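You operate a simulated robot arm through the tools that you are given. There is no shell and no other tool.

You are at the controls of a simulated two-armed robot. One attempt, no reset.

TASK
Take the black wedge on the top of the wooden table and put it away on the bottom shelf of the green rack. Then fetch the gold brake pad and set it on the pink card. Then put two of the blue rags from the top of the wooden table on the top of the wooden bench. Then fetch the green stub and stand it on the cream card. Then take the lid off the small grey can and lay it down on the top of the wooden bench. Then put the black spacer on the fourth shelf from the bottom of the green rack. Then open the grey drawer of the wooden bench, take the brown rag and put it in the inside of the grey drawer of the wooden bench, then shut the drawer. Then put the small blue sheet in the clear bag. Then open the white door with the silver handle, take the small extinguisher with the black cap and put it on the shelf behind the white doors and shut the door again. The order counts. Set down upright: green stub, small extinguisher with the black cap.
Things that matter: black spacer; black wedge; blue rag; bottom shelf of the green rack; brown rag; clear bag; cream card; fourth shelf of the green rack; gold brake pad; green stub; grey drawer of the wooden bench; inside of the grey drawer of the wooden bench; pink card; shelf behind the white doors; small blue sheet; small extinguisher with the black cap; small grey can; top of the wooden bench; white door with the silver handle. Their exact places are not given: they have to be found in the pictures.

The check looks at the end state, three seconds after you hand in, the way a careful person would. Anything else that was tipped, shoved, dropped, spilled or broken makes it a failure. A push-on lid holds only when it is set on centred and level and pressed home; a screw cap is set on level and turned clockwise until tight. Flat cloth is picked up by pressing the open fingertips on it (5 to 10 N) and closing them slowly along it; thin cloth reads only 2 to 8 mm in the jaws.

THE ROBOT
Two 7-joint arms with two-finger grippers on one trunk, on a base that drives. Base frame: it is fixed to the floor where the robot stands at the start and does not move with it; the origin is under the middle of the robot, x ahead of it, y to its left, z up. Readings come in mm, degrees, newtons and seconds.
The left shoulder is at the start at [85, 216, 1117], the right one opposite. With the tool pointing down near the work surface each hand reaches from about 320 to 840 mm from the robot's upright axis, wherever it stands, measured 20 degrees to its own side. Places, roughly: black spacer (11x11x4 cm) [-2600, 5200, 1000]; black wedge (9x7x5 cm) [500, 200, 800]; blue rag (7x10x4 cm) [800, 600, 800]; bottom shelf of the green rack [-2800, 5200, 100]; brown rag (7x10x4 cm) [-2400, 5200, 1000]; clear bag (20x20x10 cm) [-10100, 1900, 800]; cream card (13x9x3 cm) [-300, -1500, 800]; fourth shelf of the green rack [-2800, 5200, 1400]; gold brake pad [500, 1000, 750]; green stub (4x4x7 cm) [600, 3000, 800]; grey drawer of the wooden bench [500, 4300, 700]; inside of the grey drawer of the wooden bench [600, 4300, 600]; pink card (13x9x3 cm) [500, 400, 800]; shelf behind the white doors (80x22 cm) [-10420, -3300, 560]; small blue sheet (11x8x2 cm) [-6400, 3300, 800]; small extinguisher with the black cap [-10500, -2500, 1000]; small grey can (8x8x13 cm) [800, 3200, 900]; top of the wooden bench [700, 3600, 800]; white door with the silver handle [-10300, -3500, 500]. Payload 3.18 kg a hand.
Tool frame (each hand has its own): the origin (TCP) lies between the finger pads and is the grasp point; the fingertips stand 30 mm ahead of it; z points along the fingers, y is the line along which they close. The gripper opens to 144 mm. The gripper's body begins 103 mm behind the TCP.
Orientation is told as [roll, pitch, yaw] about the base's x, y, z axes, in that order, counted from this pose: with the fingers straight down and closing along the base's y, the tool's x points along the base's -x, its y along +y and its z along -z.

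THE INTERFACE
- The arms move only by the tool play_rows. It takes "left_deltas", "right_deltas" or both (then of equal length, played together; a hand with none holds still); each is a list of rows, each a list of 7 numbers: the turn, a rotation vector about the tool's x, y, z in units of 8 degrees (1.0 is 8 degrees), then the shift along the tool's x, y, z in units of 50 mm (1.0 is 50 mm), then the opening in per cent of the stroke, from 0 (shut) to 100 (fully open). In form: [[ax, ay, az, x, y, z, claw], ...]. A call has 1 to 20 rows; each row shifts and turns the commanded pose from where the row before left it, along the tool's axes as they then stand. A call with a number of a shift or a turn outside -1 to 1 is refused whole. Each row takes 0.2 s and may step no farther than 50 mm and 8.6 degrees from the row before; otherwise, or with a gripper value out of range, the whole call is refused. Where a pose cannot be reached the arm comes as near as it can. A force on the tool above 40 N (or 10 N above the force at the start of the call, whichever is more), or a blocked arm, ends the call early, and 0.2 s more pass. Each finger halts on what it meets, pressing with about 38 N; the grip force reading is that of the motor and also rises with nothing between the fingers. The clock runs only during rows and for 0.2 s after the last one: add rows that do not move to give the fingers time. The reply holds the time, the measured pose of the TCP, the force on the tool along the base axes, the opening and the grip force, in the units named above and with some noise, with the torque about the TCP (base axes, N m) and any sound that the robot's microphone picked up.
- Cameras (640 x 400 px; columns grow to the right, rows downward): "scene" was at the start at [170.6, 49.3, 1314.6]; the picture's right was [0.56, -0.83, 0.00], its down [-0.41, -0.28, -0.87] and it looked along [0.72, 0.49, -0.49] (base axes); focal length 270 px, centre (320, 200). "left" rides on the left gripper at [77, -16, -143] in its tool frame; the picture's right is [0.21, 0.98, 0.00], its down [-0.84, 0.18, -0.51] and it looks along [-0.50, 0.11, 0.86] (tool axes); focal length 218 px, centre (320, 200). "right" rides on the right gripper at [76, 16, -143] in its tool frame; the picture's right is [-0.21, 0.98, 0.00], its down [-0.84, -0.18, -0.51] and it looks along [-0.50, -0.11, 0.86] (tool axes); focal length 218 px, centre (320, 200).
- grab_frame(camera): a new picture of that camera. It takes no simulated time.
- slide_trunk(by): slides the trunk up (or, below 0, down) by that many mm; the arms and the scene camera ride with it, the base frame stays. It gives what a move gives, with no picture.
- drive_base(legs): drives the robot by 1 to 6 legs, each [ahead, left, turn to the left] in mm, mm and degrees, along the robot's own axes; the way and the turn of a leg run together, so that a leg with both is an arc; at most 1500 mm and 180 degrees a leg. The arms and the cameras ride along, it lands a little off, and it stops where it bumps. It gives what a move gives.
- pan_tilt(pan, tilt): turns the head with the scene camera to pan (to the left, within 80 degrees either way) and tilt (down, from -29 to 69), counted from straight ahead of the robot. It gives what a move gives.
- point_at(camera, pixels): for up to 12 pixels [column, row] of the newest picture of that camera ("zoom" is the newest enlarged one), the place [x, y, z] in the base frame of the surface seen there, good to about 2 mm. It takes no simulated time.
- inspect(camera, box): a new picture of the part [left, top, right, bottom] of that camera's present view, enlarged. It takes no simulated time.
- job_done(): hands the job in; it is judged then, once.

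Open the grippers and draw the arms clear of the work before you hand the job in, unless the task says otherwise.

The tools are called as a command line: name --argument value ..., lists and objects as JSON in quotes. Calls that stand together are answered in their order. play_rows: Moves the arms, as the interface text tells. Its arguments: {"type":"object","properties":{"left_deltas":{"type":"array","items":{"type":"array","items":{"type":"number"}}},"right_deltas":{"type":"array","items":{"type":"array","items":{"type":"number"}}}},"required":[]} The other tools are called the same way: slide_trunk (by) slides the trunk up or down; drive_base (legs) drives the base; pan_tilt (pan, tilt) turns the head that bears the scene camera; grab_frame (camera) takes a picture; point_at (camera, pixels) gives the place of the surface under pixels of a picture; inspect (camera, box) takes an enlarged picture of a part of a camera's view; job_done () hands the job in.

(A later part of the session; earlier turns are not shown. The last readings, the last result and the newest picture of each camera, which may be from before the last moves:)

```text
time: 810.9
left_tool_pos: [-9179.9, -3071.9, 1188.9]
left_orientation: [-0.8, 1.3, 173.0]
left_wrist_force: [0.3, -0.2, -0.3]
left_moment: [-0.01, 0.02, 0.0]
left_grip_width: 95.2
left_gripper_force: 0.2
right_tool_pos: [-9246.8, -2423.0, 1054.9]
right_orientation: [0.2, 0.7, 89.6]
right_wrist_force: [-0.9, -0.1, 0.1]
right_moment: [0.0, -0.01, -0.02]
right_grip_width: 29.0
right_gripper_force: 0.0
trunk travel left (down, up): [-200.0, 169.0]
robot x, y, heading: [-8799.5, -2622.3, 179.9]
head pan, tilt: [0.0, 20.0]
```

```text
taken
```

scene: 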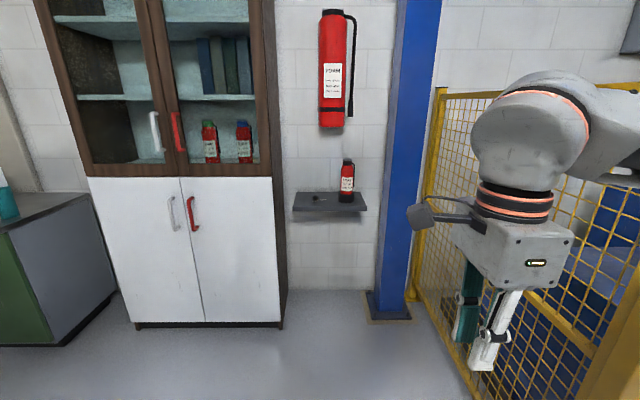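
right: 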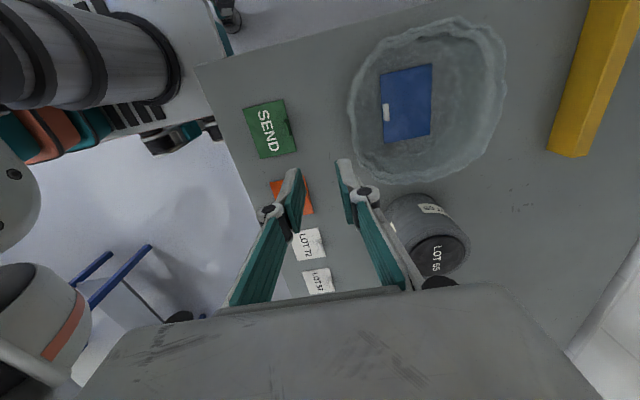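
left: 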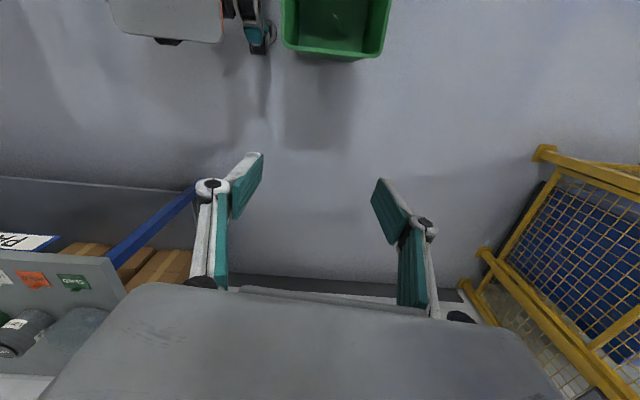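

All here: the small black-capped extinguisher on the wall shelf at (347,180), the left white door with the silver handle at (171,213). I measure them.

point_at --camera "scene" --pixels '[[347, 160], [347, 180], [347, 198], [338, 180], [355, 180], [300, 203], [330, 208], [362, 205], [171, 213], [171, 200], [171, 228], [183, 250]]'

point_at --camera "scene" --pixels '[[92, 185], [135, 315], [203, 318], [278, 315], [270, 185], [186, 185], [195, 213], [140, 250], [240, 250], [160, 130], [70, 230], [380, 310]]'

inspect --camera "scene" --box '[130, 160, 290, 260]'

```text
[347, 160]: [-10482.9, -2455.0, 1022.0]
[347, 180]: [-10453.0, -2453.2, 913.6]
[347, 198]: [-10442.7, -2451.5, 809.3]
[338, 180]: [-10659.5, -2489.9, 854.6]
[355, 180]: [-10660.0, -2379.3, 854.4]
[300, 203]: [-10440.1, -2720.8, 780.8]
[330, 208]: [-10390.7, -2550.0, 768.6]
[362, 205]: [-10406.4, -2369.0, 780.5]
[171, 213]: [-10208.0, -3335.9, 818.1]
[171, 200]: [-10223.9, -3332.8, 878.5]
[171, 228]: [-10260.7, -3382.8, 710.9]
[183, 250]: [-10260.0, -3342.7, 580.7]
```

```text
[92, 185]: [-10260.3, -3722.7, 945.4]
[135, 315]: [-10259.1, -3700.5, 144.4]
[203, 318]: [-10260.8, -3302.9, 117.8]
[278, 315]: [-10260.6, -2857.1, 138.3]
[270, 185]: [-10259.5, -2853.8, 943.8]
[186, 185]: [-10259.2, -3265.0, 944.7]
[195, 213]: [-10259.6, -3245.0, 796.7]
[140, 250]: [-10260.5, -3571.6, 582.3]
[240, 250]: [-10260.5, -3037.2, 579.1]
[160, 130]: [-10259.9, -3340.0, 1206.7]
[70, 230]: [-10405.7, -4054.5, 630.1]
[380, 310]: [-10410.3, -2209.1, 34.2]
```

```text
4.00 times, centred on (210, 210) of scene
```

zoom: 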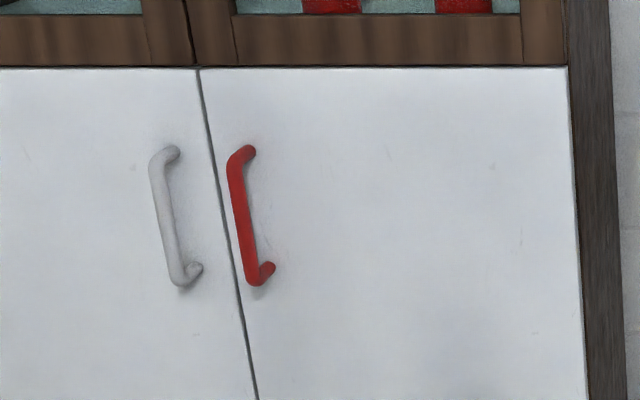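

Silver handle: vertical bar at (≈−10214,−3335), z≈700–880, door hinged at its left edge y≈−3722, face x=−10260. I first restore the right hand to yaw 0 and then tilt it 45°.

play_rows --right_deltas '[[0, 0, -1, 0, 0, 0, 40], [0, 0, -1, 0, 0, 0, 40], [0, 0, -1, 0, 0, 0, 40], [0, 0, -1, 0, 0, 0, 40], [0, 0, -1, 0, 0, 0, 40], [0, 0, -1, 0, 0, 0, 40], [0, 0, -1, 0, 0, 0, 40], [0, 0, -1, 0, 0, 0, 40], [0, 0, -1, 0, 0, 0, 40], [0, 0, -1, 0, 0, 0, 40], [0, 0, -1, 0, 0, 0, 40], [0, 0, 0, 0, 0, 0, 40]]'

play_rows --right_deltas '[[0, -0.8, 0, -0.4, 0, 0, 40], [0, -0.8, 0, -0.4, 0, 0, 40], [0, -0.8, 0, -0.4, 0, 0.1, 40], [0, -0.8, 0, -0.4, 0, 0.2, 40], [0, -0.8, 0, -0.3, 0, 0.3, 40], [0, -0.8, 0, -0.3, 0, 0.3, 40], [0, -0.8, 0, -0.3, 0, 0.4, 40], [0, 0, 0, 0, 0, 0.6, 40], [0, 0, 0, 0, 0, 0.6, 40], [0, 0, 0, 0, 0, 0, 40]]'

```text
time: 813.5
left_tool_pos: [-9179.0, -3071.9, 1189.2]
left_orientation: [-0.7, 1.2, 173.0]
left_wrist_force: [0.3, -0.4, -0.2]
left_moment: [-0.02, -0.02, -0.01]
left_grip_width: 95.1
left_gripper_force: 0.1
right_tool_pos: [-9247.2, -2423.3, 1054.1]
right_orientation: [0.5, -0.2, 177.7]
right_wrist_force: [0.1, -0.5, 0.2]
right_moment: [-0.04, 0.0, -0.01]
right_grip_width: 57.7
right_gripper_force: 0.0
trunk travel left (down, up): [-200.0, 169.0]
robot x, y, heading: [-8800.5, -2618.6, 179.6]
head pan, tilt: [0.0, 20.0]
```

```text
time: 815.6
left_tool_pos: [-9179.1, -3072.2, 1189.1]
left_orientation: [-0.7, 1.2, 172.8]
left_wrist_force: [0.1, 0.7, 0.6]
left_moment: [0.02, 0.03, 0.02]
left_grip_width: 95.1
left_gripper_force: 0.1
right_tool_pos: [-9437.3, -2413.9, 992.5]
right_orientation: [0.8, -45.1, 177.0]
right_wrist_force: [0.9, -0.6, -1.0]
right_moment: [0.0, 0.03, 0.0]
right_grip_width: 57.5
right_gripper_force: 0.0
trunk travel left (down, up): [-200.0, 169.0]
robot x, y, heading: [-8795.8, -2617.5, 179.6]
head pan, tilt: [0.0, 20.0]
```

I slide left to y≈−3539 and lower the hand to z≈800.

drive_base --legs '[[0, 922, 0.4]]'

play_rows --right_deltas '[[0, 0, 0, 0.5, 0, 0.58, 40], [0, 0, 0, 0.5, 0, 0.58, 40], [0, 0, 0, 0.5, 0, 0.58, 40], [0, 0, 0, 0.5, 0, 0.58, 40], [0, 0, 0, 0.5, 0, 0.58, 40], [0, 0, 0, 0, 0, 0, 40]]'

grab_frame --camera "right"

grab_frame --camera "scene"

```text
time: 824.1
left_tool_pos: [-9173.3, -4005.1, 1189.8]
left_orientation: [-0.8, 1.4, 173.6]
left_wrist_force: [-0.7, -0.1, 0.3]
left_moment: [0.02, 0.0, 0.01]
left_grip_width: 94.9
left_gripper_force: 0.0
right_tool_pos: [-9440.2, -3350.8, 993.7]
right_orientation: [0.9, -44.9, 177.7]
right_wrist_force: [-0.7, 0.4, -0.1]
right_moment: [-0.01, -0.03, 0.04]
right_grip_width: 57.5
right_gripper_force: 0.1
trunk travel left (down, up): [-200.0, 169.0]
robot x, y, heading: [-8803.1, -3547.7, -179.7]
head pan, tilt: [0.0, 20.0]
```

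```text
time: 825.5
left_tool_pos: [-9173.1, -4003.2, 1189.0]
left_orientation: [-0.7, 1.3, 173.6]
left_wrist_force: [0.3, 0.0, -0.1]
left_moment: [-0.03, 0.01, -0.02]
left_grip_width: 95.0
left_gripper_force: 0.1
right_tool_pos: [-9453.8, -3350.1, 802.5]
right_orientation: [1.0, -45.1, 177.7]
right_wrist_force: [0.3, 0.7, 0.5]
right_moment: [-0.03, 0.01, 0.01]
right_grip_width: 57.5
right_gripper_force: 0.0
trunk travel left (down, up): [-200.0, 169.0]
robot x, y, heading: [-8802.9, -3542.8, -179.5]
head pan, tilt: [0.0, 20.0]
```

```text
taken
```

right: 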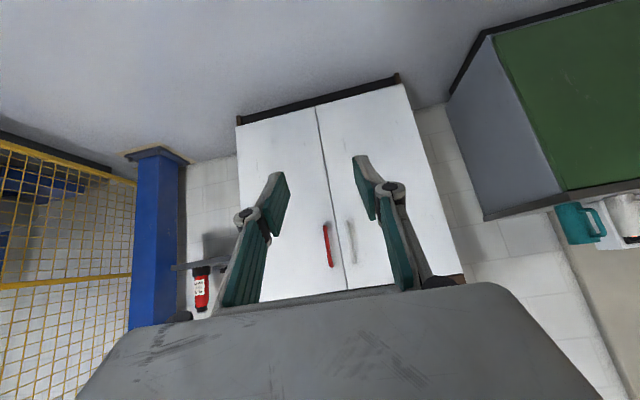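

```text
taken
```

scene: 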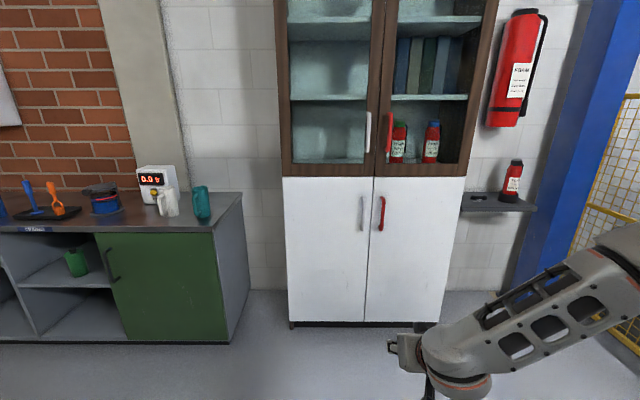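

I zoom on the silver handle and measure it, the door edges and the green cabinet.

inspect --camera "scene" --box '[335, 180, 415, 245]'

point_at --camera "zoom" --pixels '[[208, 140], [206, 190], [208, 240], [216, 120], [216, 290], [206, 160], [206, 220], [203, 180], [212, 180], [320, 200]]'

point_at --camera "scene" --pixels '[[288, 185], [290, 315], [372, 250], [245, 210], [235, 330], [215, 340], [130, 300], [455, 250]]'

```text
6.15 times, centred on (375, 212) of scene
```

zoom: 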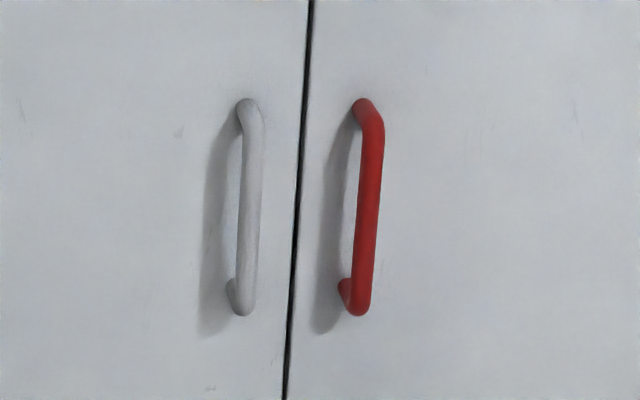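

```text
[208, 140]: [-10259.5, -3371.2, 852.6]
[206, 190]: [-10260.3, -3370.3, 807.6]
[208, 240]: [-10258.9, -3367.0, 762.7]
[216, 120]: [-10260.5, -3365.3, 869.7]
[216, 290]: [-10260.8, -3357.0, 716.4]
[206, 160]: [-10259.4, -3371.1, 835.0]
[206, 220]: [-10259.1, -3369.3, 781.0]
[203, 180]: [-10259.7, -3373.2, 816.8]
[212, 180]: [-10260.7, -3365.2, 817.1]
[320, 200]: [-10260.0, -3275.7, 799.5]
```

```text
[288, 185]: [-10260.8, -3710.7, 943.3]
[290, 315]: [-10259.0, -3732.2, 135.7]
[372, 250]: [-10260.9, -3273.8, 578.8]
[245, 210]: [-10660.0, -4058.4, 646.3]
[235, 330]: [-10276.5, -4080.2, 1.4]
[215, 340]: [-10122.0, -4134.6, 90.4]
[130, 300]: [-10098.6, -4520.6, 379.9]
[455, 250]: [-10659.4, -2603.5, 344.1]
```

I query the silver bar itself.

point_at --camera "zoom" --pixels '[[250, 200], [253, 140], [246, 270], [257, 200], [243, 200], [248, 110], [243, 305], [367, 200]]'

```text
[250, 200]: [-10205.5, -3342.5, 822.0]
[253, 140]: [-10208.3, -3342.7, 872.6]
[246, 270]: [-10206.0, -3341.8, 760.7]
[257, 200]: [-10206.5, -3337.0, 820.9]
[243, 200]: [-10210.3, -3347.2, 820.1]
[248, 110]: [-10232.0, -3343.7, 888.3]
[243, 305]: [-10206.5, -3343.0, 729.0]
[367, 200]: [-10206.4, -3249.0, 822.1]
```

Bar centre ≈ (−10212,−3342). I approach with the open fingers straddling it, in two steps.

drive_base --legs '[[640, -6, -0.3]]'

grab_frame --camera "right"

```text
time: 829.1
left_tool_pos: [-9825.7, -3990.9, 1189.5]
left_orientation: [-0.8, 1.3, 172.6]
left_wrist_force: [-1.4, -0.8, -1.0]
left_moment: [-0.01, -0.02, 0.02]
left_grip_width: 94.8
left_gripper_force: 0.0
right_tool_pos: [-10096.9, -3332.5, 801.2]
right_orientation: [0.9, -45.0, 176.7]
right_wrist_force: [-0.2, -1.1, 0.3]
right_moment: [-0.01, 0.03, 0.0]
right_grip_width: 57.5
right_gripper_force: 0.0
trunk travel left (down, up): [-200.0, 169.0]
robot x, y, heading: [-9444.3, -3539.9, 179.2]
head pan, tilt: [0.0, 20.0]
```

```text
taken
```

right: 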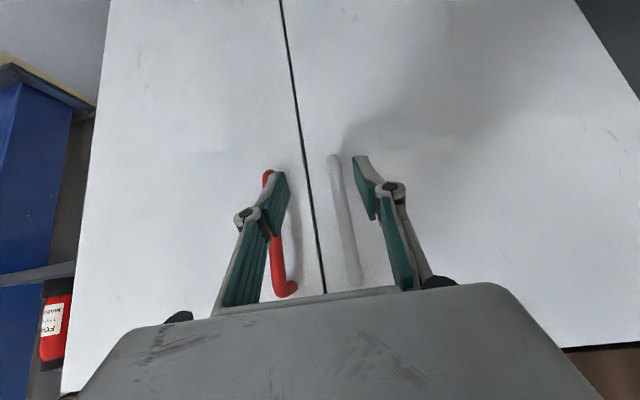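

I shift left 11 mm and approach 105 mm.

drive_base --legs '[[0, 11, 0], [100, 0, 0]]'

grab_frame --camera "right"

inspect --camera "scene" --box '[280, 120, 440, 260]'

```text
time: 830.7
left_tool_pos: [-9925.8, -4000.8, 1188.2]
left_orientation: [-0.7, 1.3, 172.7]
left_wrist_force: [-0.5, -0.2, -0.5]
left_moment: [0.02, -0.08, -0.02]
left_grip_width: 94.9
left_gripper_force: 0.1
right_tool_pos: [-10195.1, -3343.4, 801.6]
right_orientation: [1.0, -44.9, 176.8]
right_wrist_force: [-0.2, 0.1, 0.0]
right_moment: [0.01, -0.04, 0.03]
right_grip_width: 57.6
right_gripper_force: 0.1
trunk travel left (down, up): [-200.0, 169.0]
robot x, y, heading: [-9541.6, -3548.8, 179.4]
head pan, tilt: [0.0, 20.0]
```

```text
taken
```

right: 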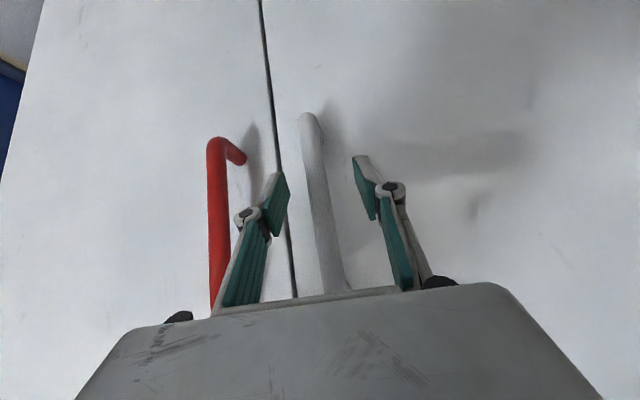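

```text
2.86 times, centred on (360, 190) of scene
```

zoom: 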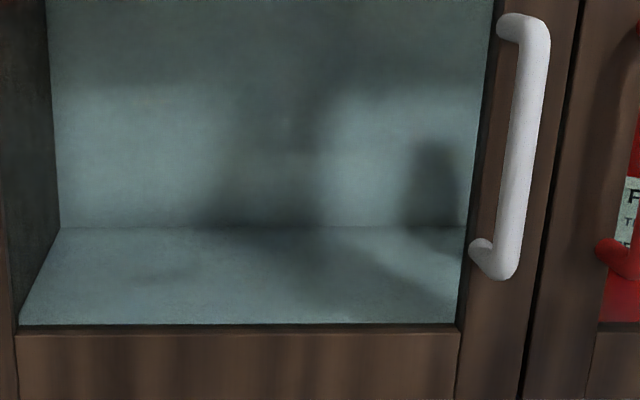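

The bar is between the fingers. I move 16 mm further in with the arm and close.

play_rows --right_deltas '[[0, 0, 0, -0.23, 0, 0.23, 40], [0, 0, 0, 0, 0, 0, 30], [0, 0, 0, 0, 0, 0, 20], [0, 0, 0, 0, 0, 0, 12], [0, 0, 0, 0, 0, 0, 5], [0, 0, 0, 0, 0, 0, 0], [0, 0, 0, 0, 0, 0, 0]]'

grab_frame --camera "right"

```text
time: 832.3
left_tool_pos: [-9923.8, -3998.3, 1189.8]
left_orientation: [-0.7, 1.3, 172.6]
left_wrist_force: [0.1, 0.0, 0.4]
left_moment: [0.02, -0.02, -0.01]
left_grip_width: 94.9
left_gripper_force: 0.1
right_tool_pos: [-10211.4, -3339.8, 801.5]
right_orientation: [0.9, -44.9, 176.5]
right_wrist_force: [1.4, 20.7, 2.5]
right_moment: [0.83, -0.03, -0.13]
right_grip_width: 17.0
right_gripper_force: 45.3
trunk travel left (down, up): [-200.0, 169.0]
robot x, y, heading: [-9541.3, -3553.1, 179.5]
head pan, tilt: [0.0, 20.0]
```

```text
taken
```

right: 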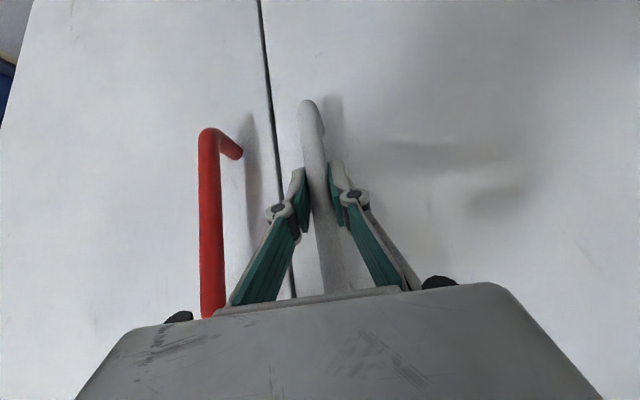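

Gripped (17 mm) with a side load; I ease 3 mm sideways to relieve it.

play_rows --right_deltas '[[0, 0, 0, 0, -0.05, 0, 0], [0, 0, 0, 0, 0, 0, 0]]'

```text
time: 832.9
left_tool_pos: [-9924.2, -4000.4, 1189.3]
left_orientation: [-0.7, 1.3, 172.7]
left_wrist_force: [0.0, 0.2, 0.2]
left_moment: [0.04, -0.02, -0.02]
left_grip_width: 94.9
left_gripper_force: 0.0
right_tool_pos: [-10209.5, -3339.7, 801.6]
right_orientation: [1.0, -44.9, 176.8]
right_wrist_force: [0.6, 13.8, 1.3]
right_moment: [0.75, 0.18, -0.05]
right_grip_width: 16.9
right_gripper_force: 44.7
trunk travel left (down, up): [-200.0, 169.0]
robot x, y, heading: [-9542.6, -3548.6, 179.4]
head pan, tilt: [0.0, 20.0]
```

Now I pull the door: first 40 mm back along its arc.

drive_base --legs '[[-40, 5, 0]]'

grab_frame --camera "right"

```text
time: 833.8
left_tool_pos: [-9884.0, -4004.7, 1188.9]
left_orientation: [-0.8, 1.3, 172.8]
left_wrist_force: [0.3, -0.4, -0.5]
left_moment: [0.01, 0.03, 0.01]
left_grip_width: 95.0
left_gripper_force: 0.1
right_tool_pos: [-10171.6, -3346.7, 801.6]
right_orientation: [1.0, -44.9, 176.8]
right_wrist_force: [1.5, 3.6, -5.0]
right_moment: [0.46, 0.95, -0.11]
right_grip_width: 17.0
right_gripper_force: 44.8
trunk travel left (down, up): [-200.0, 169.0]
robot x, y, heading: [-9507.7, -3556.1, 179.4]
head pan, tilt: [0.0, 20.0]
```

```text
taken
```

right: 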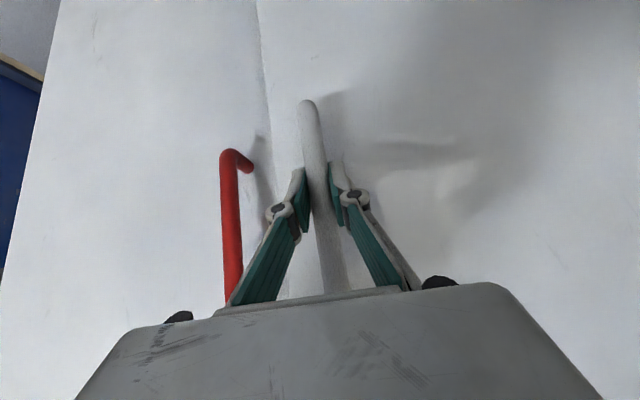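

The door follows. I continue along the arc in small legs to ~20°.

drive_base --legs '[[-45, 13, 0], [-43, 19, 0]]'

grab_frame --camera "right"

```text
time: 835.2
left_tool_pos: [-9796.6, -4039.2, 1190.3]
left_orientation: [-0.7, 1.2, 172.5]
left_wrist_force: [-0.1, -1.3, -0.6]
left_moment: [0.02, 0.01, 0.01]
left_grip_width: 95.0
left_gripper_force: 0.0
right_tool_pos: [-10082.9, -3377.2, 801.9]
right_orientation: [0.9, -44.9, 176.6]
right_wrist_force: [6.6, 15.4, -0.3]
right_moment: [0.56, 0.66, -0.21]
right_grip_width: 17.0
right_gripper_force: 45.3
trunk travel left (down, up): [-200.0, 169.0]
robot x, y, heading: [-9415.7, -3589.5, 179.6]
head pan, tilt: [0.0, 20.0]
```

```text
taken
```

right: 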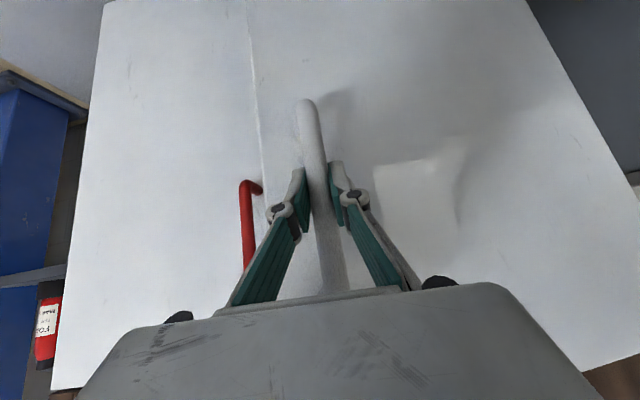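

Following well. I continue to ~40°.

drive_base --legs '[[-30, 16, 0], [-28, 18, 0], [-26, 21, 0], [-24, 23, 0]]'

grab_frame --camera "right"

```text
time: 837.4
left_tool_pos: [-9689.9, -4116.5, 1190.0]
left_orientation: [-0.7, 1.2, 172.6]
left_wrist_force: [0.8, -0.8, 0.7]
left_moment: [0.05, 0.02, 0.01]
left_grip_width: 94.9
left_gripper_force: 0.0
right_tool_pos: [-9976.5, -3455.0, 800.5]
right_orientation: [0.8, -44.8, 176.4]
right_wrist_force: [15.8, 15.9, 2.2]
right_moment: [0.37, 0.47, -0.16]
right_grip_width: 16.7
right_gripper_force: 44.8
trunk travel left (down, up): [-200.0, 169.0]
robot x, y, heading: [-9313.0, -3666.6, 179.6]
head pan, tilt: [0.0, 20.0]
```

```text
taken
```

right: 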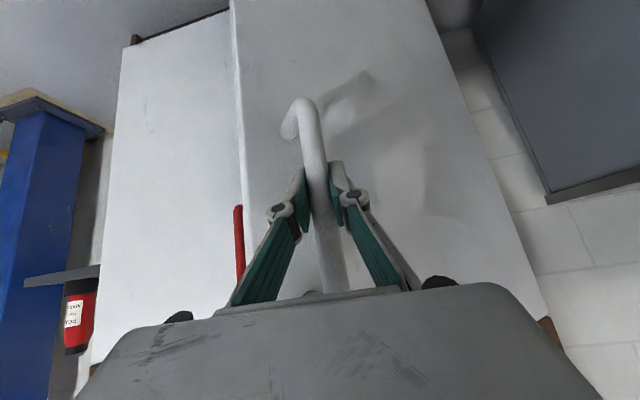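

I continue to ~60°, correcting slightly outward.

drive_base --legs '[[-26, 23, 0], [-20, 27, 0], [-18, 29, 0], [-15, 30, 0]]'

grab_frame --camera "right"

grab_frame --camera "scene"

```text
time: 840.0
left_tool_pos: [-9613.5, -4227.3, 1188.7]
left_orientation: [-0.8, 1.4, 172.6]
left_wrist_force: [0.3, 0.5, 0.0]
left_moment: [0.01, -0.02, 0.01]
left_grip_width: 94.9
left_gripper_force: 0.0
right_tool_pos: [-9896.5, -3563.2, 801.4]
right_orientation: [0.7, -44.7, 176.5]
right_wrist_force: [4.4, 2.3, 6.1]
right_moment: [0.02, 0.26, -0.07]
right_grip_width: 16.5
right_gripper_force: 45.1
trunk travel left (down, up): [-200.0, 169.0]
robot x, y, heading: [-9229.0, -3775.9, 179.3]
head pan, tilt: [0.0, 20.0]
```

```text
taken
```

right: 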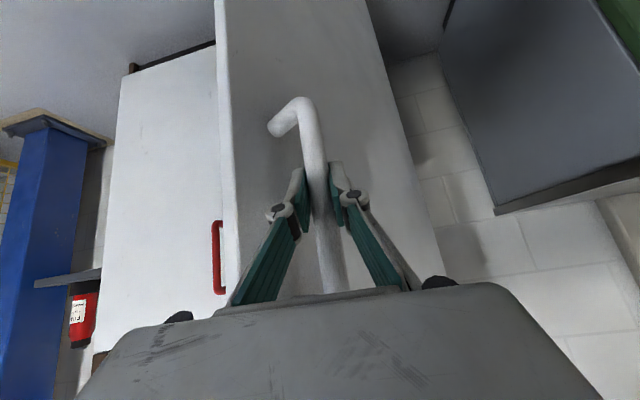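

```text
taken
```

scene: 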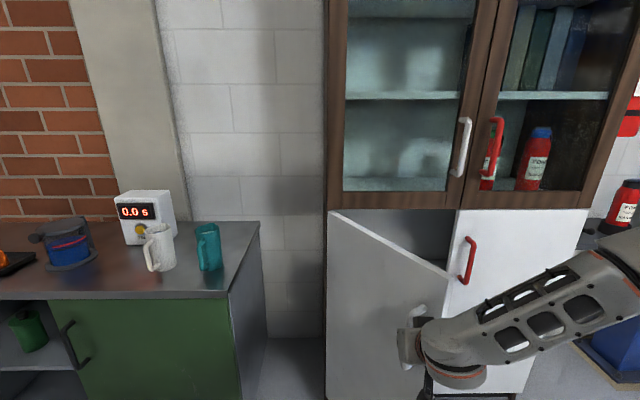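

Door ~59° open with small forces. I continue to about 89°.

drive_base --legs '[[-12, 32, 0], [-10, 33, 0], [-7, 34, 0], [-4, 34, 0], [-1, 34, 0], [2, 34, 0]]'

grab_frame --camera "right"

grab_frame --camera "scene"

```text
time: 843.8
left_tool_pos: [-9583.8, -4427.0, 1190.1]
left_orientation: [-0.9, 1.2, 172.5]
left_wrist_force: [0.0, -0.2, -1.0]
left_moment: [0.0, 0.0, 0.02]
left_grip_width: 94.9
left_gripper_force: 0.2
right_tool_pos: [-9864.9, -3763.6, 800.1]
right_orientation: [0.8, -44.6, 176.5]
right_wrist_force: [30.1, -0.9, -3.4]
right_moment: [0.01, -0.11, -0.06]
right_grip_width: 15.8
right_gripper_force: 44.8
trunk travel left (down, up): [-200.0, 169.0]
robot x, y, heading: [-9200.9, -3973.6, 178.9]
head pan, tilt: [0.0, 20.0]
```

```text
taken
```

right: 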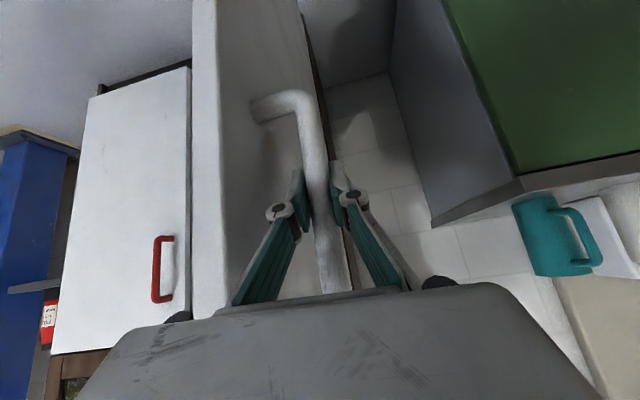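

```text
taken
```

scene: 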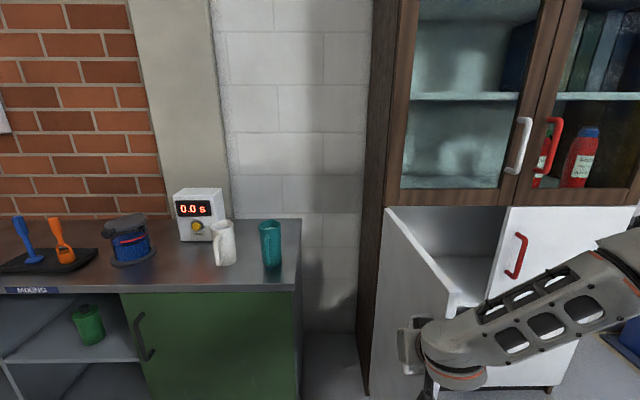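

Door ~88° open — enough if I reach in extended. I relieve the load, release the handle and back off.

drive_base --legs '[[-4, 0, 0]]'

play_rows --right_deltas '[[0, 0, 0, 0, 0, 0, 12], [0, 0, 0, 0, 0, 0, 20], [0, 0, 0, 0, 0, 0, 35], [0, 0, 0, 0, 0, 0, 45], [0, 0, 0, 0, 0, 0, 45]]'

grab_frame --camera "right"

```text
time: 844.5
left_tool_pos: [-9584.6, -4426.2, 1189.5]
left_orientation: [-0.9, 1.3, 172.5]
left_wrist_force: [0.3, -0.9, -0.1]
left_moment: [0.02, -0.01, -0.04]
left_grip_width: 94.9
left_gripper_force: 0.0
right_tool_pos: [-9864.8, -3763.3, 799.5]
right_orientation: [0.7, -44.8, 176.3]
right_wrist_force: [-15.1, 1.6, 2.9]
right_moment: [0.04, 0.68, -0.04]
right_grip_width: 16.1
right_gripper_force: 45.2
trunk travel left (down, up): [-200.0, 169.0]
robot x, y, heading: [-9198.4, -3976.6, 179.5]
head pan, tilt: [0.0, 20.0]
```

```text
time: 845.8
left_tool_pos: [-9582.4, -4426.1, 1189.6]
left_orientation: [-0.8, 1.4, 172.5]
left_wrist_force: [0.6, -0.2, 0.4]
left_moment: [0.01, -0.01, -0.04]
left_grip_width: 95.0
left_gripper_force: 0.1
right_tool_pos: [-9866.1, -3762.6, 800.8]
right_orientation: [0.8, -44.8, 176.4]
right_wrist_force: [0.2, -0.1, -0.8]
right_moment: [0.0, -0.01, -0.02]
right_grip_width: 64.7
right_gripper_force: 0.1
trunk travel left (down, up): [-200.0, 169.0]
robot x, y, heading: [-9197.9, -3976.8, 179.3]
head pan, tilt: [0.0, 20.0]
```

```text
taken
```

right: 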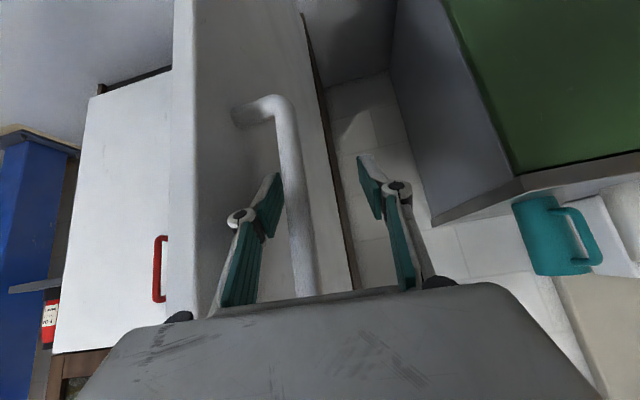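

Released. I drive straight back 180 mm to clear the handle.

drive_base --legs '[[-200, 0, 0]]'

grab_frame --camera "scene"

grab_frame --camera "right"

```text
time: 847.3
left_tool_pos: [-9385.2, -4428.7, 1188.9]
left_orientation: [-0.8, 1.3, 172.4]
left_wrist_force: [0.9, -0.7, 0.9]
left_moment: [0.04, 0.01, 0.02]
left_grip_width: 95.2
left_gripper_force: 0.1
right_tool_pos: [-9667.0, -3764.7, 800.8]
right_orientation: [0.8, -44.9, 176.2]
right_wrist_force: [0.3, -0.4, 0.3]
right_moment: [0.0, 0.01, -0.02]
right_grip_width: 64.8
right_gripper_force: 0.2
trunk travel left (down, up): [-200.0, 169.0]
robot x, y, heading: [-8998.7, -3975.5, 179.4]
head pan, tilt: [0.0, 20.0]
```

```text
taken
```

scene: 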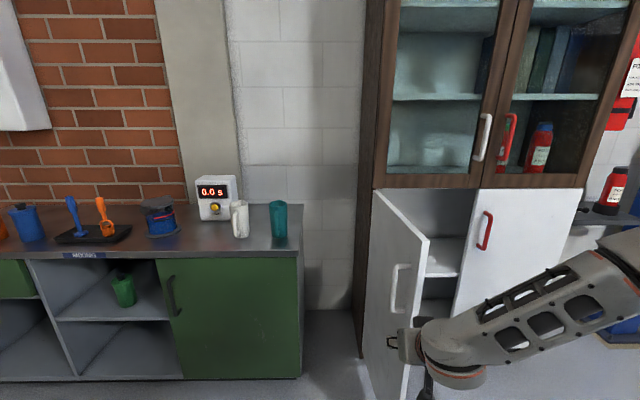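

```text
taken
```

right: 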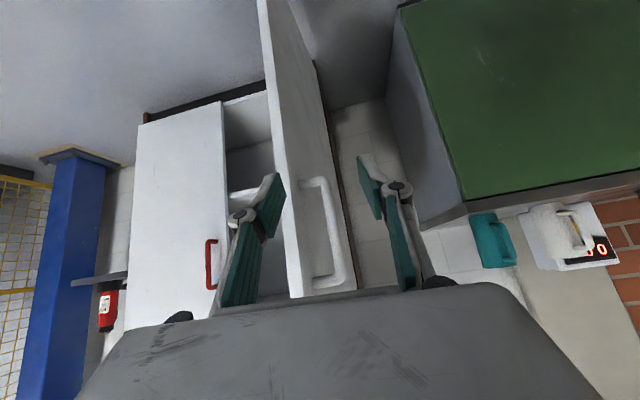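

I slide right 1311 mm to line up with the small extinguisher on the wall shelf.

drive_base --legs '[[0, -655, 0.3], [0, -655, 0.3]]'

pan_tilt --pan -8 --tilt 20

grab_frame --camera "scene"

grab_frame --camera "right"

```text
time: 859.5
left_tool_pos: [-9369.5, -3103.4, 1187.7]
left_orientation: [-0.7, 1.3, 173.0]
left_wrist_force: [-0.4, -0.3, -0.6]
left_moment: [0.02, 0.03, 0.01]
left_grip_width: 94.8
left_gripper_force: 0.1
right_tool_pos: [-9659.2, -2441.4, 799.8]
right_orientation: [0.8, -44.8, 176.9]
right_wrist_force: [-0.5, 0.2, -0.2]
right_moment: [0.0, 0.04, 0.04]
right_grip_width: 64.9
right_gripper_force: 0.1
trunk travel left (down, up): [-200.0, 169.0]
robot x, y, heading: [-8989.0, -2647.3, 179.9]
head pan, tilt: [0.0, 20.0]
```

```text
time: 860.2
left_tool_pos: [-9370.3, -3103.0, 1188.9]
left_orientation: [-0.7, 1.3, 173.0]
left_wrist_force: [-0.2, 0.1, 0.3]
left_moment: [0.01, 0.0, 0.0]
left_grip_width: 95.0
left_gripper_force: 0.0
right_tool_pos: [-9658.0, -2440.9, 800.3]
right_orientation: [0.8, -44.8, 176.9]
right_wrist_force: [-0.1, -0.9, -0.4]
right_moment: [0.0, 0.02, -0.02]
right_grip_width: 65.0
right_gripper_force: 0.1
trunk travel left (down, up): [-200.0, 169.0]
robot x, y, heading: [-8988.2, -2648.3, 179.8]
head pan, tilt: [-8.0, 20.0]
```

```text
taken
```

scene: 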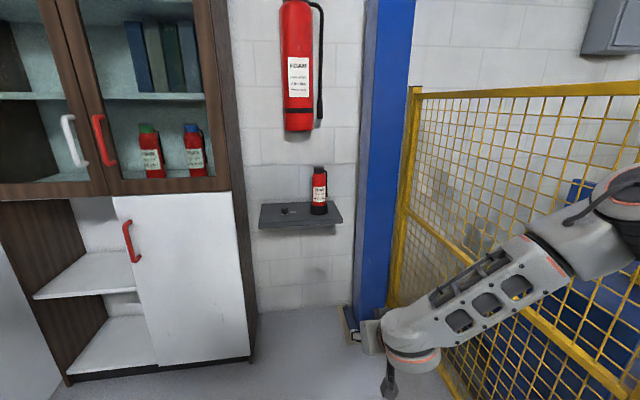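

```text
taken
```

right: 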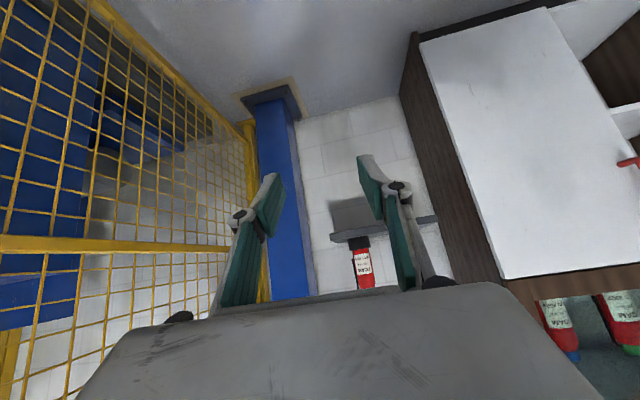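

I zoom on the extinguisher and check the cage's position near my right elbow.

inspect --camera "scene" --box '[250, 155, 350, 235]'

point_at --camera "zoom" --pixels '[[450, 85], [445, 130], [445, 200], [445, 255], [400, 200], [490, 200], [445, 105], [430, 85], [300, 270], [100, 350], [560, 320], [250, 270]]'

point_at --camera "scene" --pixels '[[420, 92], [600, 90], [405, 280], [470, 260], [600, 370], [380, 200], [610, 190], [440, 380]]'

```text
5.00 times, centred on (300, 195) of scene
```

zoom: 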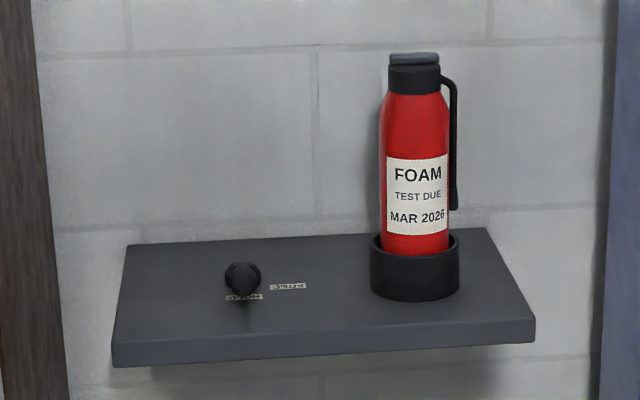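

```text
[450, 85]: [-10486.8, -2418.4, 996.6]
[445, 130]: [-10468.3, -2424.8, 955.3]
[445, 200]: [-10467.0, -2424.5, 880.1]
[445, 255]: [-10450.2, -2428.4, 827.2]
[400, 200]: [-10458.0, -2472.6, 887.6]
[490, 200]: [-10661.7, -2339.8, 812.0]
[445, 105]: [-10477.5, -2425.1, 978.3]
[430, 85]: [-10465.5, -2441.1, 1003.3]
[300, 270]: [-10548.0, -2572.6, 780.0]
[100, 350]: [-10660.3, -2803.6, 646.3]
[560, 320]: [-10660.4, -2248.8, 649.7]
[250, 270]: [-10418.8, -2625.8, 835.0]
```

```text
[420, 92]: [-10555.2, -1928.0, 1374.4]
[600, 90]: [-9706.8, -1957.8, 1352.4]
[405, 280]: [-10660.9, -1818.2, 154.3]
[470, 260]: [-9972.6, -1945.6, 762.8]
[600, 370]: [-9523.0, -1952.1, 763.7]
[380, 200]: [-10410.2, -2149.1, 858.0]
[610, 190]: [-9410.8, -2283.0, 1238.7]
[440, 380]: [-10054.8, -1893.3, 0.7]
```

The extinguisher stands in a black cup, with a knob and labels beside it. I zoom in on the knob.

inspect --camera "scene" --box '[275, 195, 325, 225]'

inspect --camera "scene" --box '[300, 160, 340, 220]'

```text
12.80 times, centred on (300, 210) of scene
```

zoom: 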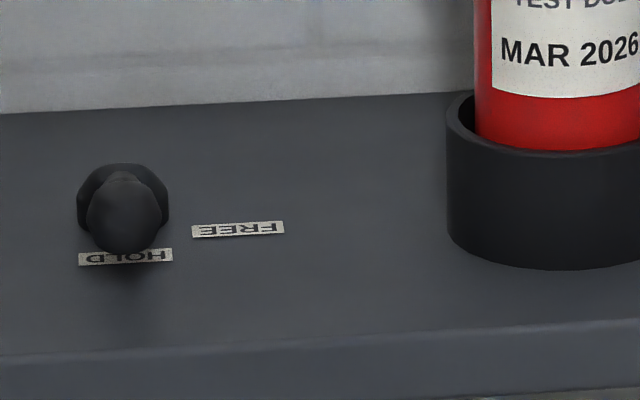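

```text
6.67 times, centred on (320, 190) of scene
```

zoom: 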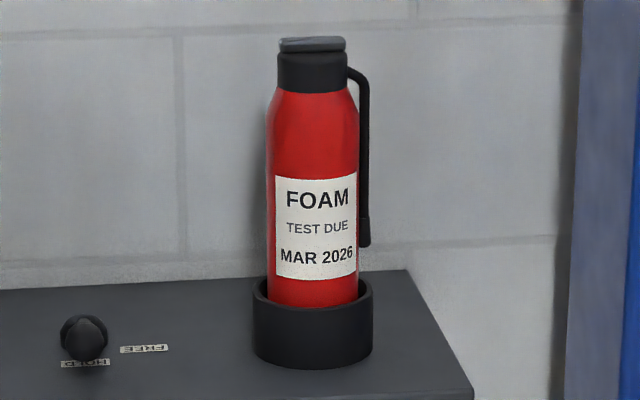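

The lever points to HOLD; FREE is to its right. It likely locks the extinguisher. I measure the lever's hub, ball and the labels.

inspect --camera "scene" --box '[275, 195, 325, 225]'

point_at --camera "zoom" --pixels '[[125, 220], [122, 190], [95, 180], [122, 168], [150, 180], [125, 258], [237, 230], [125, 245], [165, 215], [88, 215], [205, 231], [270, 227]]'

```text
12.80 times, centred on (300, 210) of scene
```

zoom: 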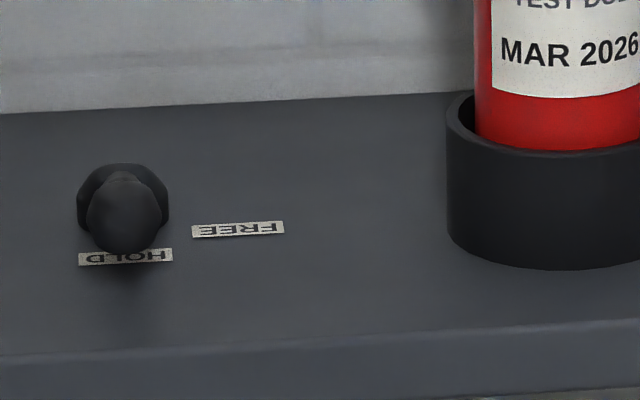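

```text
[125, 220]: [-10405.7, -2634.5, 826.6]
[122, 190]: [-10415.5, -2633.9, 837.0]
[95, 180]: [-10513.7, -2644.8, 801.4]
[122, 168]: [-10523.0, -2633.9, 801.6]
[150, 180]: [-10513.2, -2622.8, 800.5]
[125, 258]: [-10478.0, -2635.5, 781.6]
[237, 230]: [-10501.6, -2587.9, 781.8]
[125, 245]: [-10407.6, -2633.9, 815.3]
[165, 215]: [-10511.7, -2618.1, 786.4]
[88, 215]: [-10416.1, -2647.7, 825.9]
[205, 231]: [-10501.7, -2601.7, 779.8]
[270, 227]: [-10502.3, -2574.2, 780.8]
```

Lever: hub ≈(−10522,−2634), ball ≈(−10410,−2634,825); FREE lies ~66° toward +y. I'll push the ball there with closed fingers. First raise the right hand, close it, tuck the left hand back and drive closer.

play_rows --right_deltas '[[0, 0, 0, -0.55, 0, -0.55, 20], [0, 0, 0, -0.55, 0, -0.55, 0], [0, 0, 0, -0.3, 0, -0.3, 0], [0, 0, 0, 0, 0, 0, 0]]' --left_deltas '[[0, 0, 0, 0.6, 0, 0, 66], [0, 0, 0, 0.6, 0, 0, 66], [0, 0, 0, 0.4, 0, 0, 66], [0, 0, 0, 0, 0, 0, 66]]'

drive_base --legs '[[0, 239, 0], [560, 0, 0]]'

grab_frame --camera "right"

grab_frame --camera "scene"

```text
time: 861.2
left_tool_pos: [-9290.0, -3112.4, 1190.5]
left_orientation: [-0.7, 1.5, 173.1]
left_wrist_force: [0.2, 0.6, 0.5]
left_moment: [-0.02, -0.03, 0.0]
left_grip_width: 95.2
left_gripper_force: 0.1
right_tool_pos: [-9658.4, -2440.9, 898.2]
right_orientation: [0.8, -44.6, 176.9]
right_wrist_force: [-0.5, -0.1, 0.5]
right_moment: [0.01, -0.03, -0.01]
right_grip_width: 0.3
right_gripper_force: 31.0
trunk travel left (down, up): [-200.0, 169.0]
robot x, y, heading: [-8989.1, -2652.1, 179.8]
head pan, tilt: [-8.0, 20.0]
```

```text
time: 866.6
left_tool_pos: [-9848.3, -3338.3, 1192.4]
left_orientation: [-0.8, 1.3, 172.5]
left_wrist_force: [0.1, -0.1, -0.2]
left_moment: [0.0, -0.05, -0.01]
left_grip_width: 94.9
left_gripper_force: 0.0
right_tool_pos: [-10208.9, -2662.9, 897.7]
right_orientation: [0.8, -44.8, 176.4]
right_wrist_force: [-0.1, 0.5, -0.8]
right_moment: [-0.01, -0.01, 0.0]
right_grip_width: 0.0
right_gripper_force: 30.6
trunk travel left (down, up): [-200.0, 169.0]
robot x, y, heading: [-9543.6, -2876.1, 179.4]
head pan, tilt: [-8.0, 20.0]
```

```text
taken
```

right: 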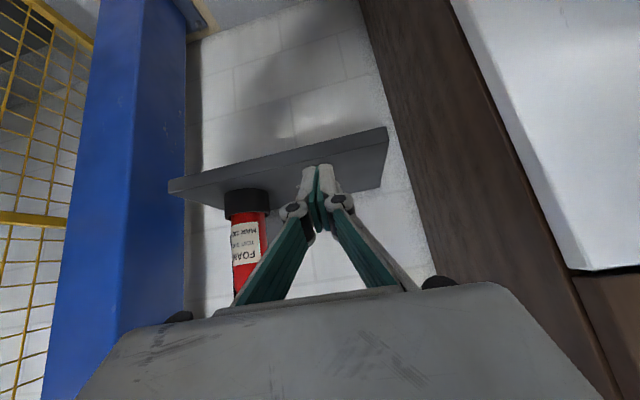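

```text
taken
```

scene: 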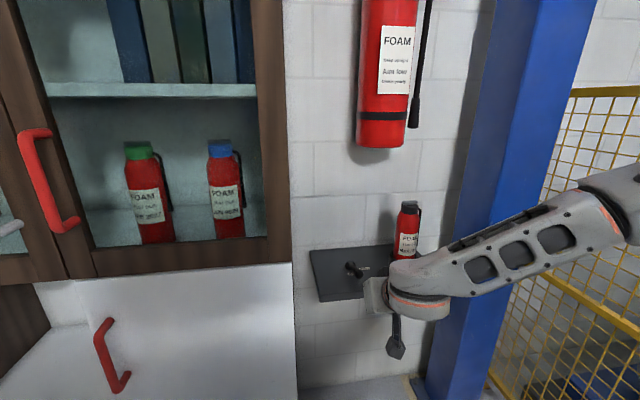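

I zoom on the lever again from here.

inspect --camera "scene" --box '[300, 235, 430, 315]'

point_at --camera "zoom" --pixels '[[245, 145], [275, 185], [260, 165], [240, 130], [280, 195], [232, 140], [320, 155], [60, 90], [60, 280], [270, 200]]'

```text
4.92 times, centred on (365, 275) of scene
```

zoom: 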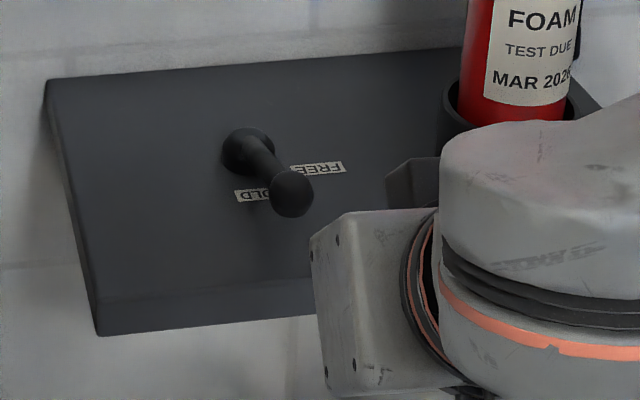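

```text
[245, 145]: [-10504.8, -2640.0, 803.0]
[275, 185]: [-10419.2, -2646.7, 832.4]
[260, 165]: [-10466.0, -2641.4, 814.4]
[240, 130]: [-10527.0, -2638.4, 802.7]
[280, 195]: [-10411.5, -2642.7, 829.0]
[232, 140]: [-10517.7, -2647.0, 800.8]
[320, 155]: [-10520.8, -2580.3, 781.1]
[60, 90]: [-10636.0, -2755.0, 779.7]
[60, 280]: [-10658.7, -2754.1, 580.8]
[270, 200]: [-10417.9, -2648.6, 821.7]
```

I move the closed fingers to the left of the ball (y≈−2672), then lower beside it.

play_rows --right_deltas '[[0, 0, 0, -0.3, 0.41, 0.3, 0], [0, 0, 0, -0.6, 0, 0.6, 0], [0, 0, 0, -0.6, 0, 0.6, 0], [0, 0, 0, -0.6, 0, 0.6, 0], [0, 0, 0, -0.5, 0, 0.5, 0], [0, 0, 0, 0, 0, 0, 0]]'

grab_frame --camera "right"

inspect --camera "scene" --box '[300, 200, 430, 315]'

```text
time: 868.0
left_tool_pos: [-9846.5, -3338.4, 1192.3]
left_orientation: [-0.7, 1.2, 172.5]
left_wrist_force: [0.1, -0.2, 0.1]
left_moment: [-0.02, 0.0, 0.01]
left_grip_width: 95.0
left_gripper_force: 0.1
right_tool_pos: [-10393.4, -2674.3, 896.6]
right_orientation: [0.9, -44.8, 176.3]
right_wrist_force: [-0.6, -0.4, 0.6]
right_moment: [-0.04, -0.02, 0.04]
right_grip_width: 0.0
right_gripper_force: 30.1
trunk travel left (down, up): [-200.0, 169.0]
robot x, y, heading: [-9541.1, -2882.2, 179.4]
head pan, tilt: [-8.0, 20.0]
```

```text
taken
```

right: 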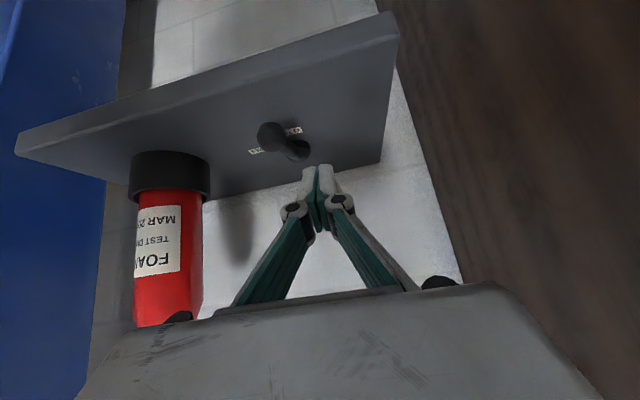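

```text
3.48 times, centred on (365, 258) of scene
```

zoom: 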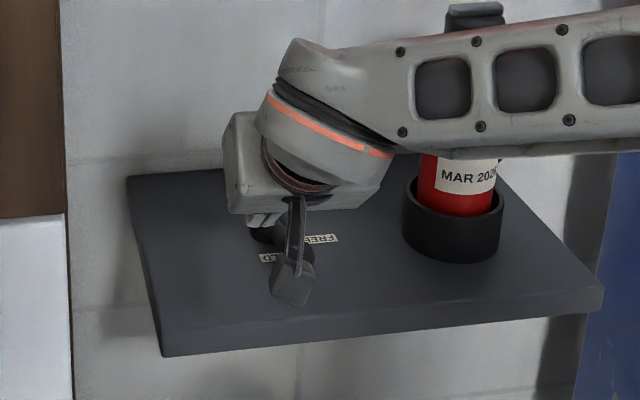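

I measure the ball from the hand camera.

point_at --camera "right" --pixels '[[270, 137], [262, 135], [285, 135], [272, 125], [272, 150], [300, 152], [258, 151], [293, 131]]'

inspect --camera "right" --box '[220, 100, 360, 220]'

```text
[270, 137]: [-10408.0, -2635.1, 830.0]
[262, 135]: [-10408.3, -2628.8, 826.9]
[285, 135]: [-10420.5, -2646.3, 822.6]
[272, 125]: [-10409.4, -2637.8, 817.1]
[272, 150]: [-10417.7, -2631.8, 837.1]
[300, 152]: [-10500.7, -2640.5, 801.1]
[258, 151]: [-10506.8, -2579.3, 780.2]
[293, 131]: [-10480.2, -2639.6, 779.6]
```

```text
3.33 times, centred on (290, 160) of right
```

zoom: 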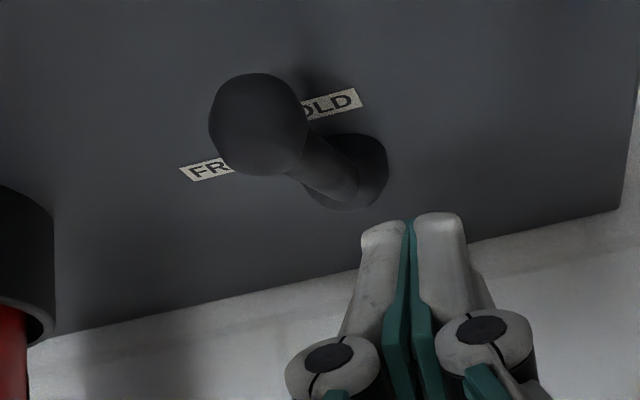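

Ball centre ≈ (−10420,−2635,823). I lower beside it.

play_rows --right_deltas '[[0, 0, 0, 0.3, 0, 0.5, 0], [0, 0, 0, 0.41, 0, 0.41, 0], [0, 0, 0, 0, 0, 0, 0]]'

grab_frame --camera "right"

```text
time: 868.8
left_tool_pos: [-9846.0, -3339.2, 1191.5]
left_orientation: [-0.8, 1.3, 172.5]
left_wrist_force: [0.6, -0.1, -0.1]
left_moment: [0.02, 0.02, 0.0]
left_grip_width: 95.0
left_gripper_force: 0.2
right_tool_pos: [-10398.9, -2673.3, 840.4]
right_orientation: [0.8, -44.8, 176.5]
right_wrist_force: [-0.4, 1.0, 0.2]
right_moment: [-0.01, -0.01, 0.02]
right_grip_width: 0.2
right_gripper_force: 30.8
trunk travel left (down, up): [-200.0, 169.0]
robot x, y, heading: [-9544.0, -2876.8, 179.5]
head pan, tilt: [-8.0, 20.0]
```

```text
taken
```

right: 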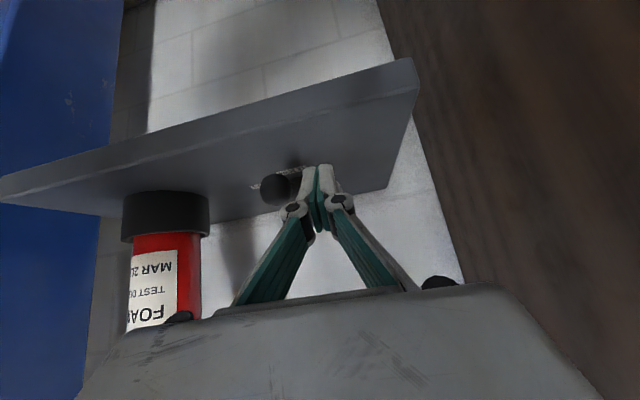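

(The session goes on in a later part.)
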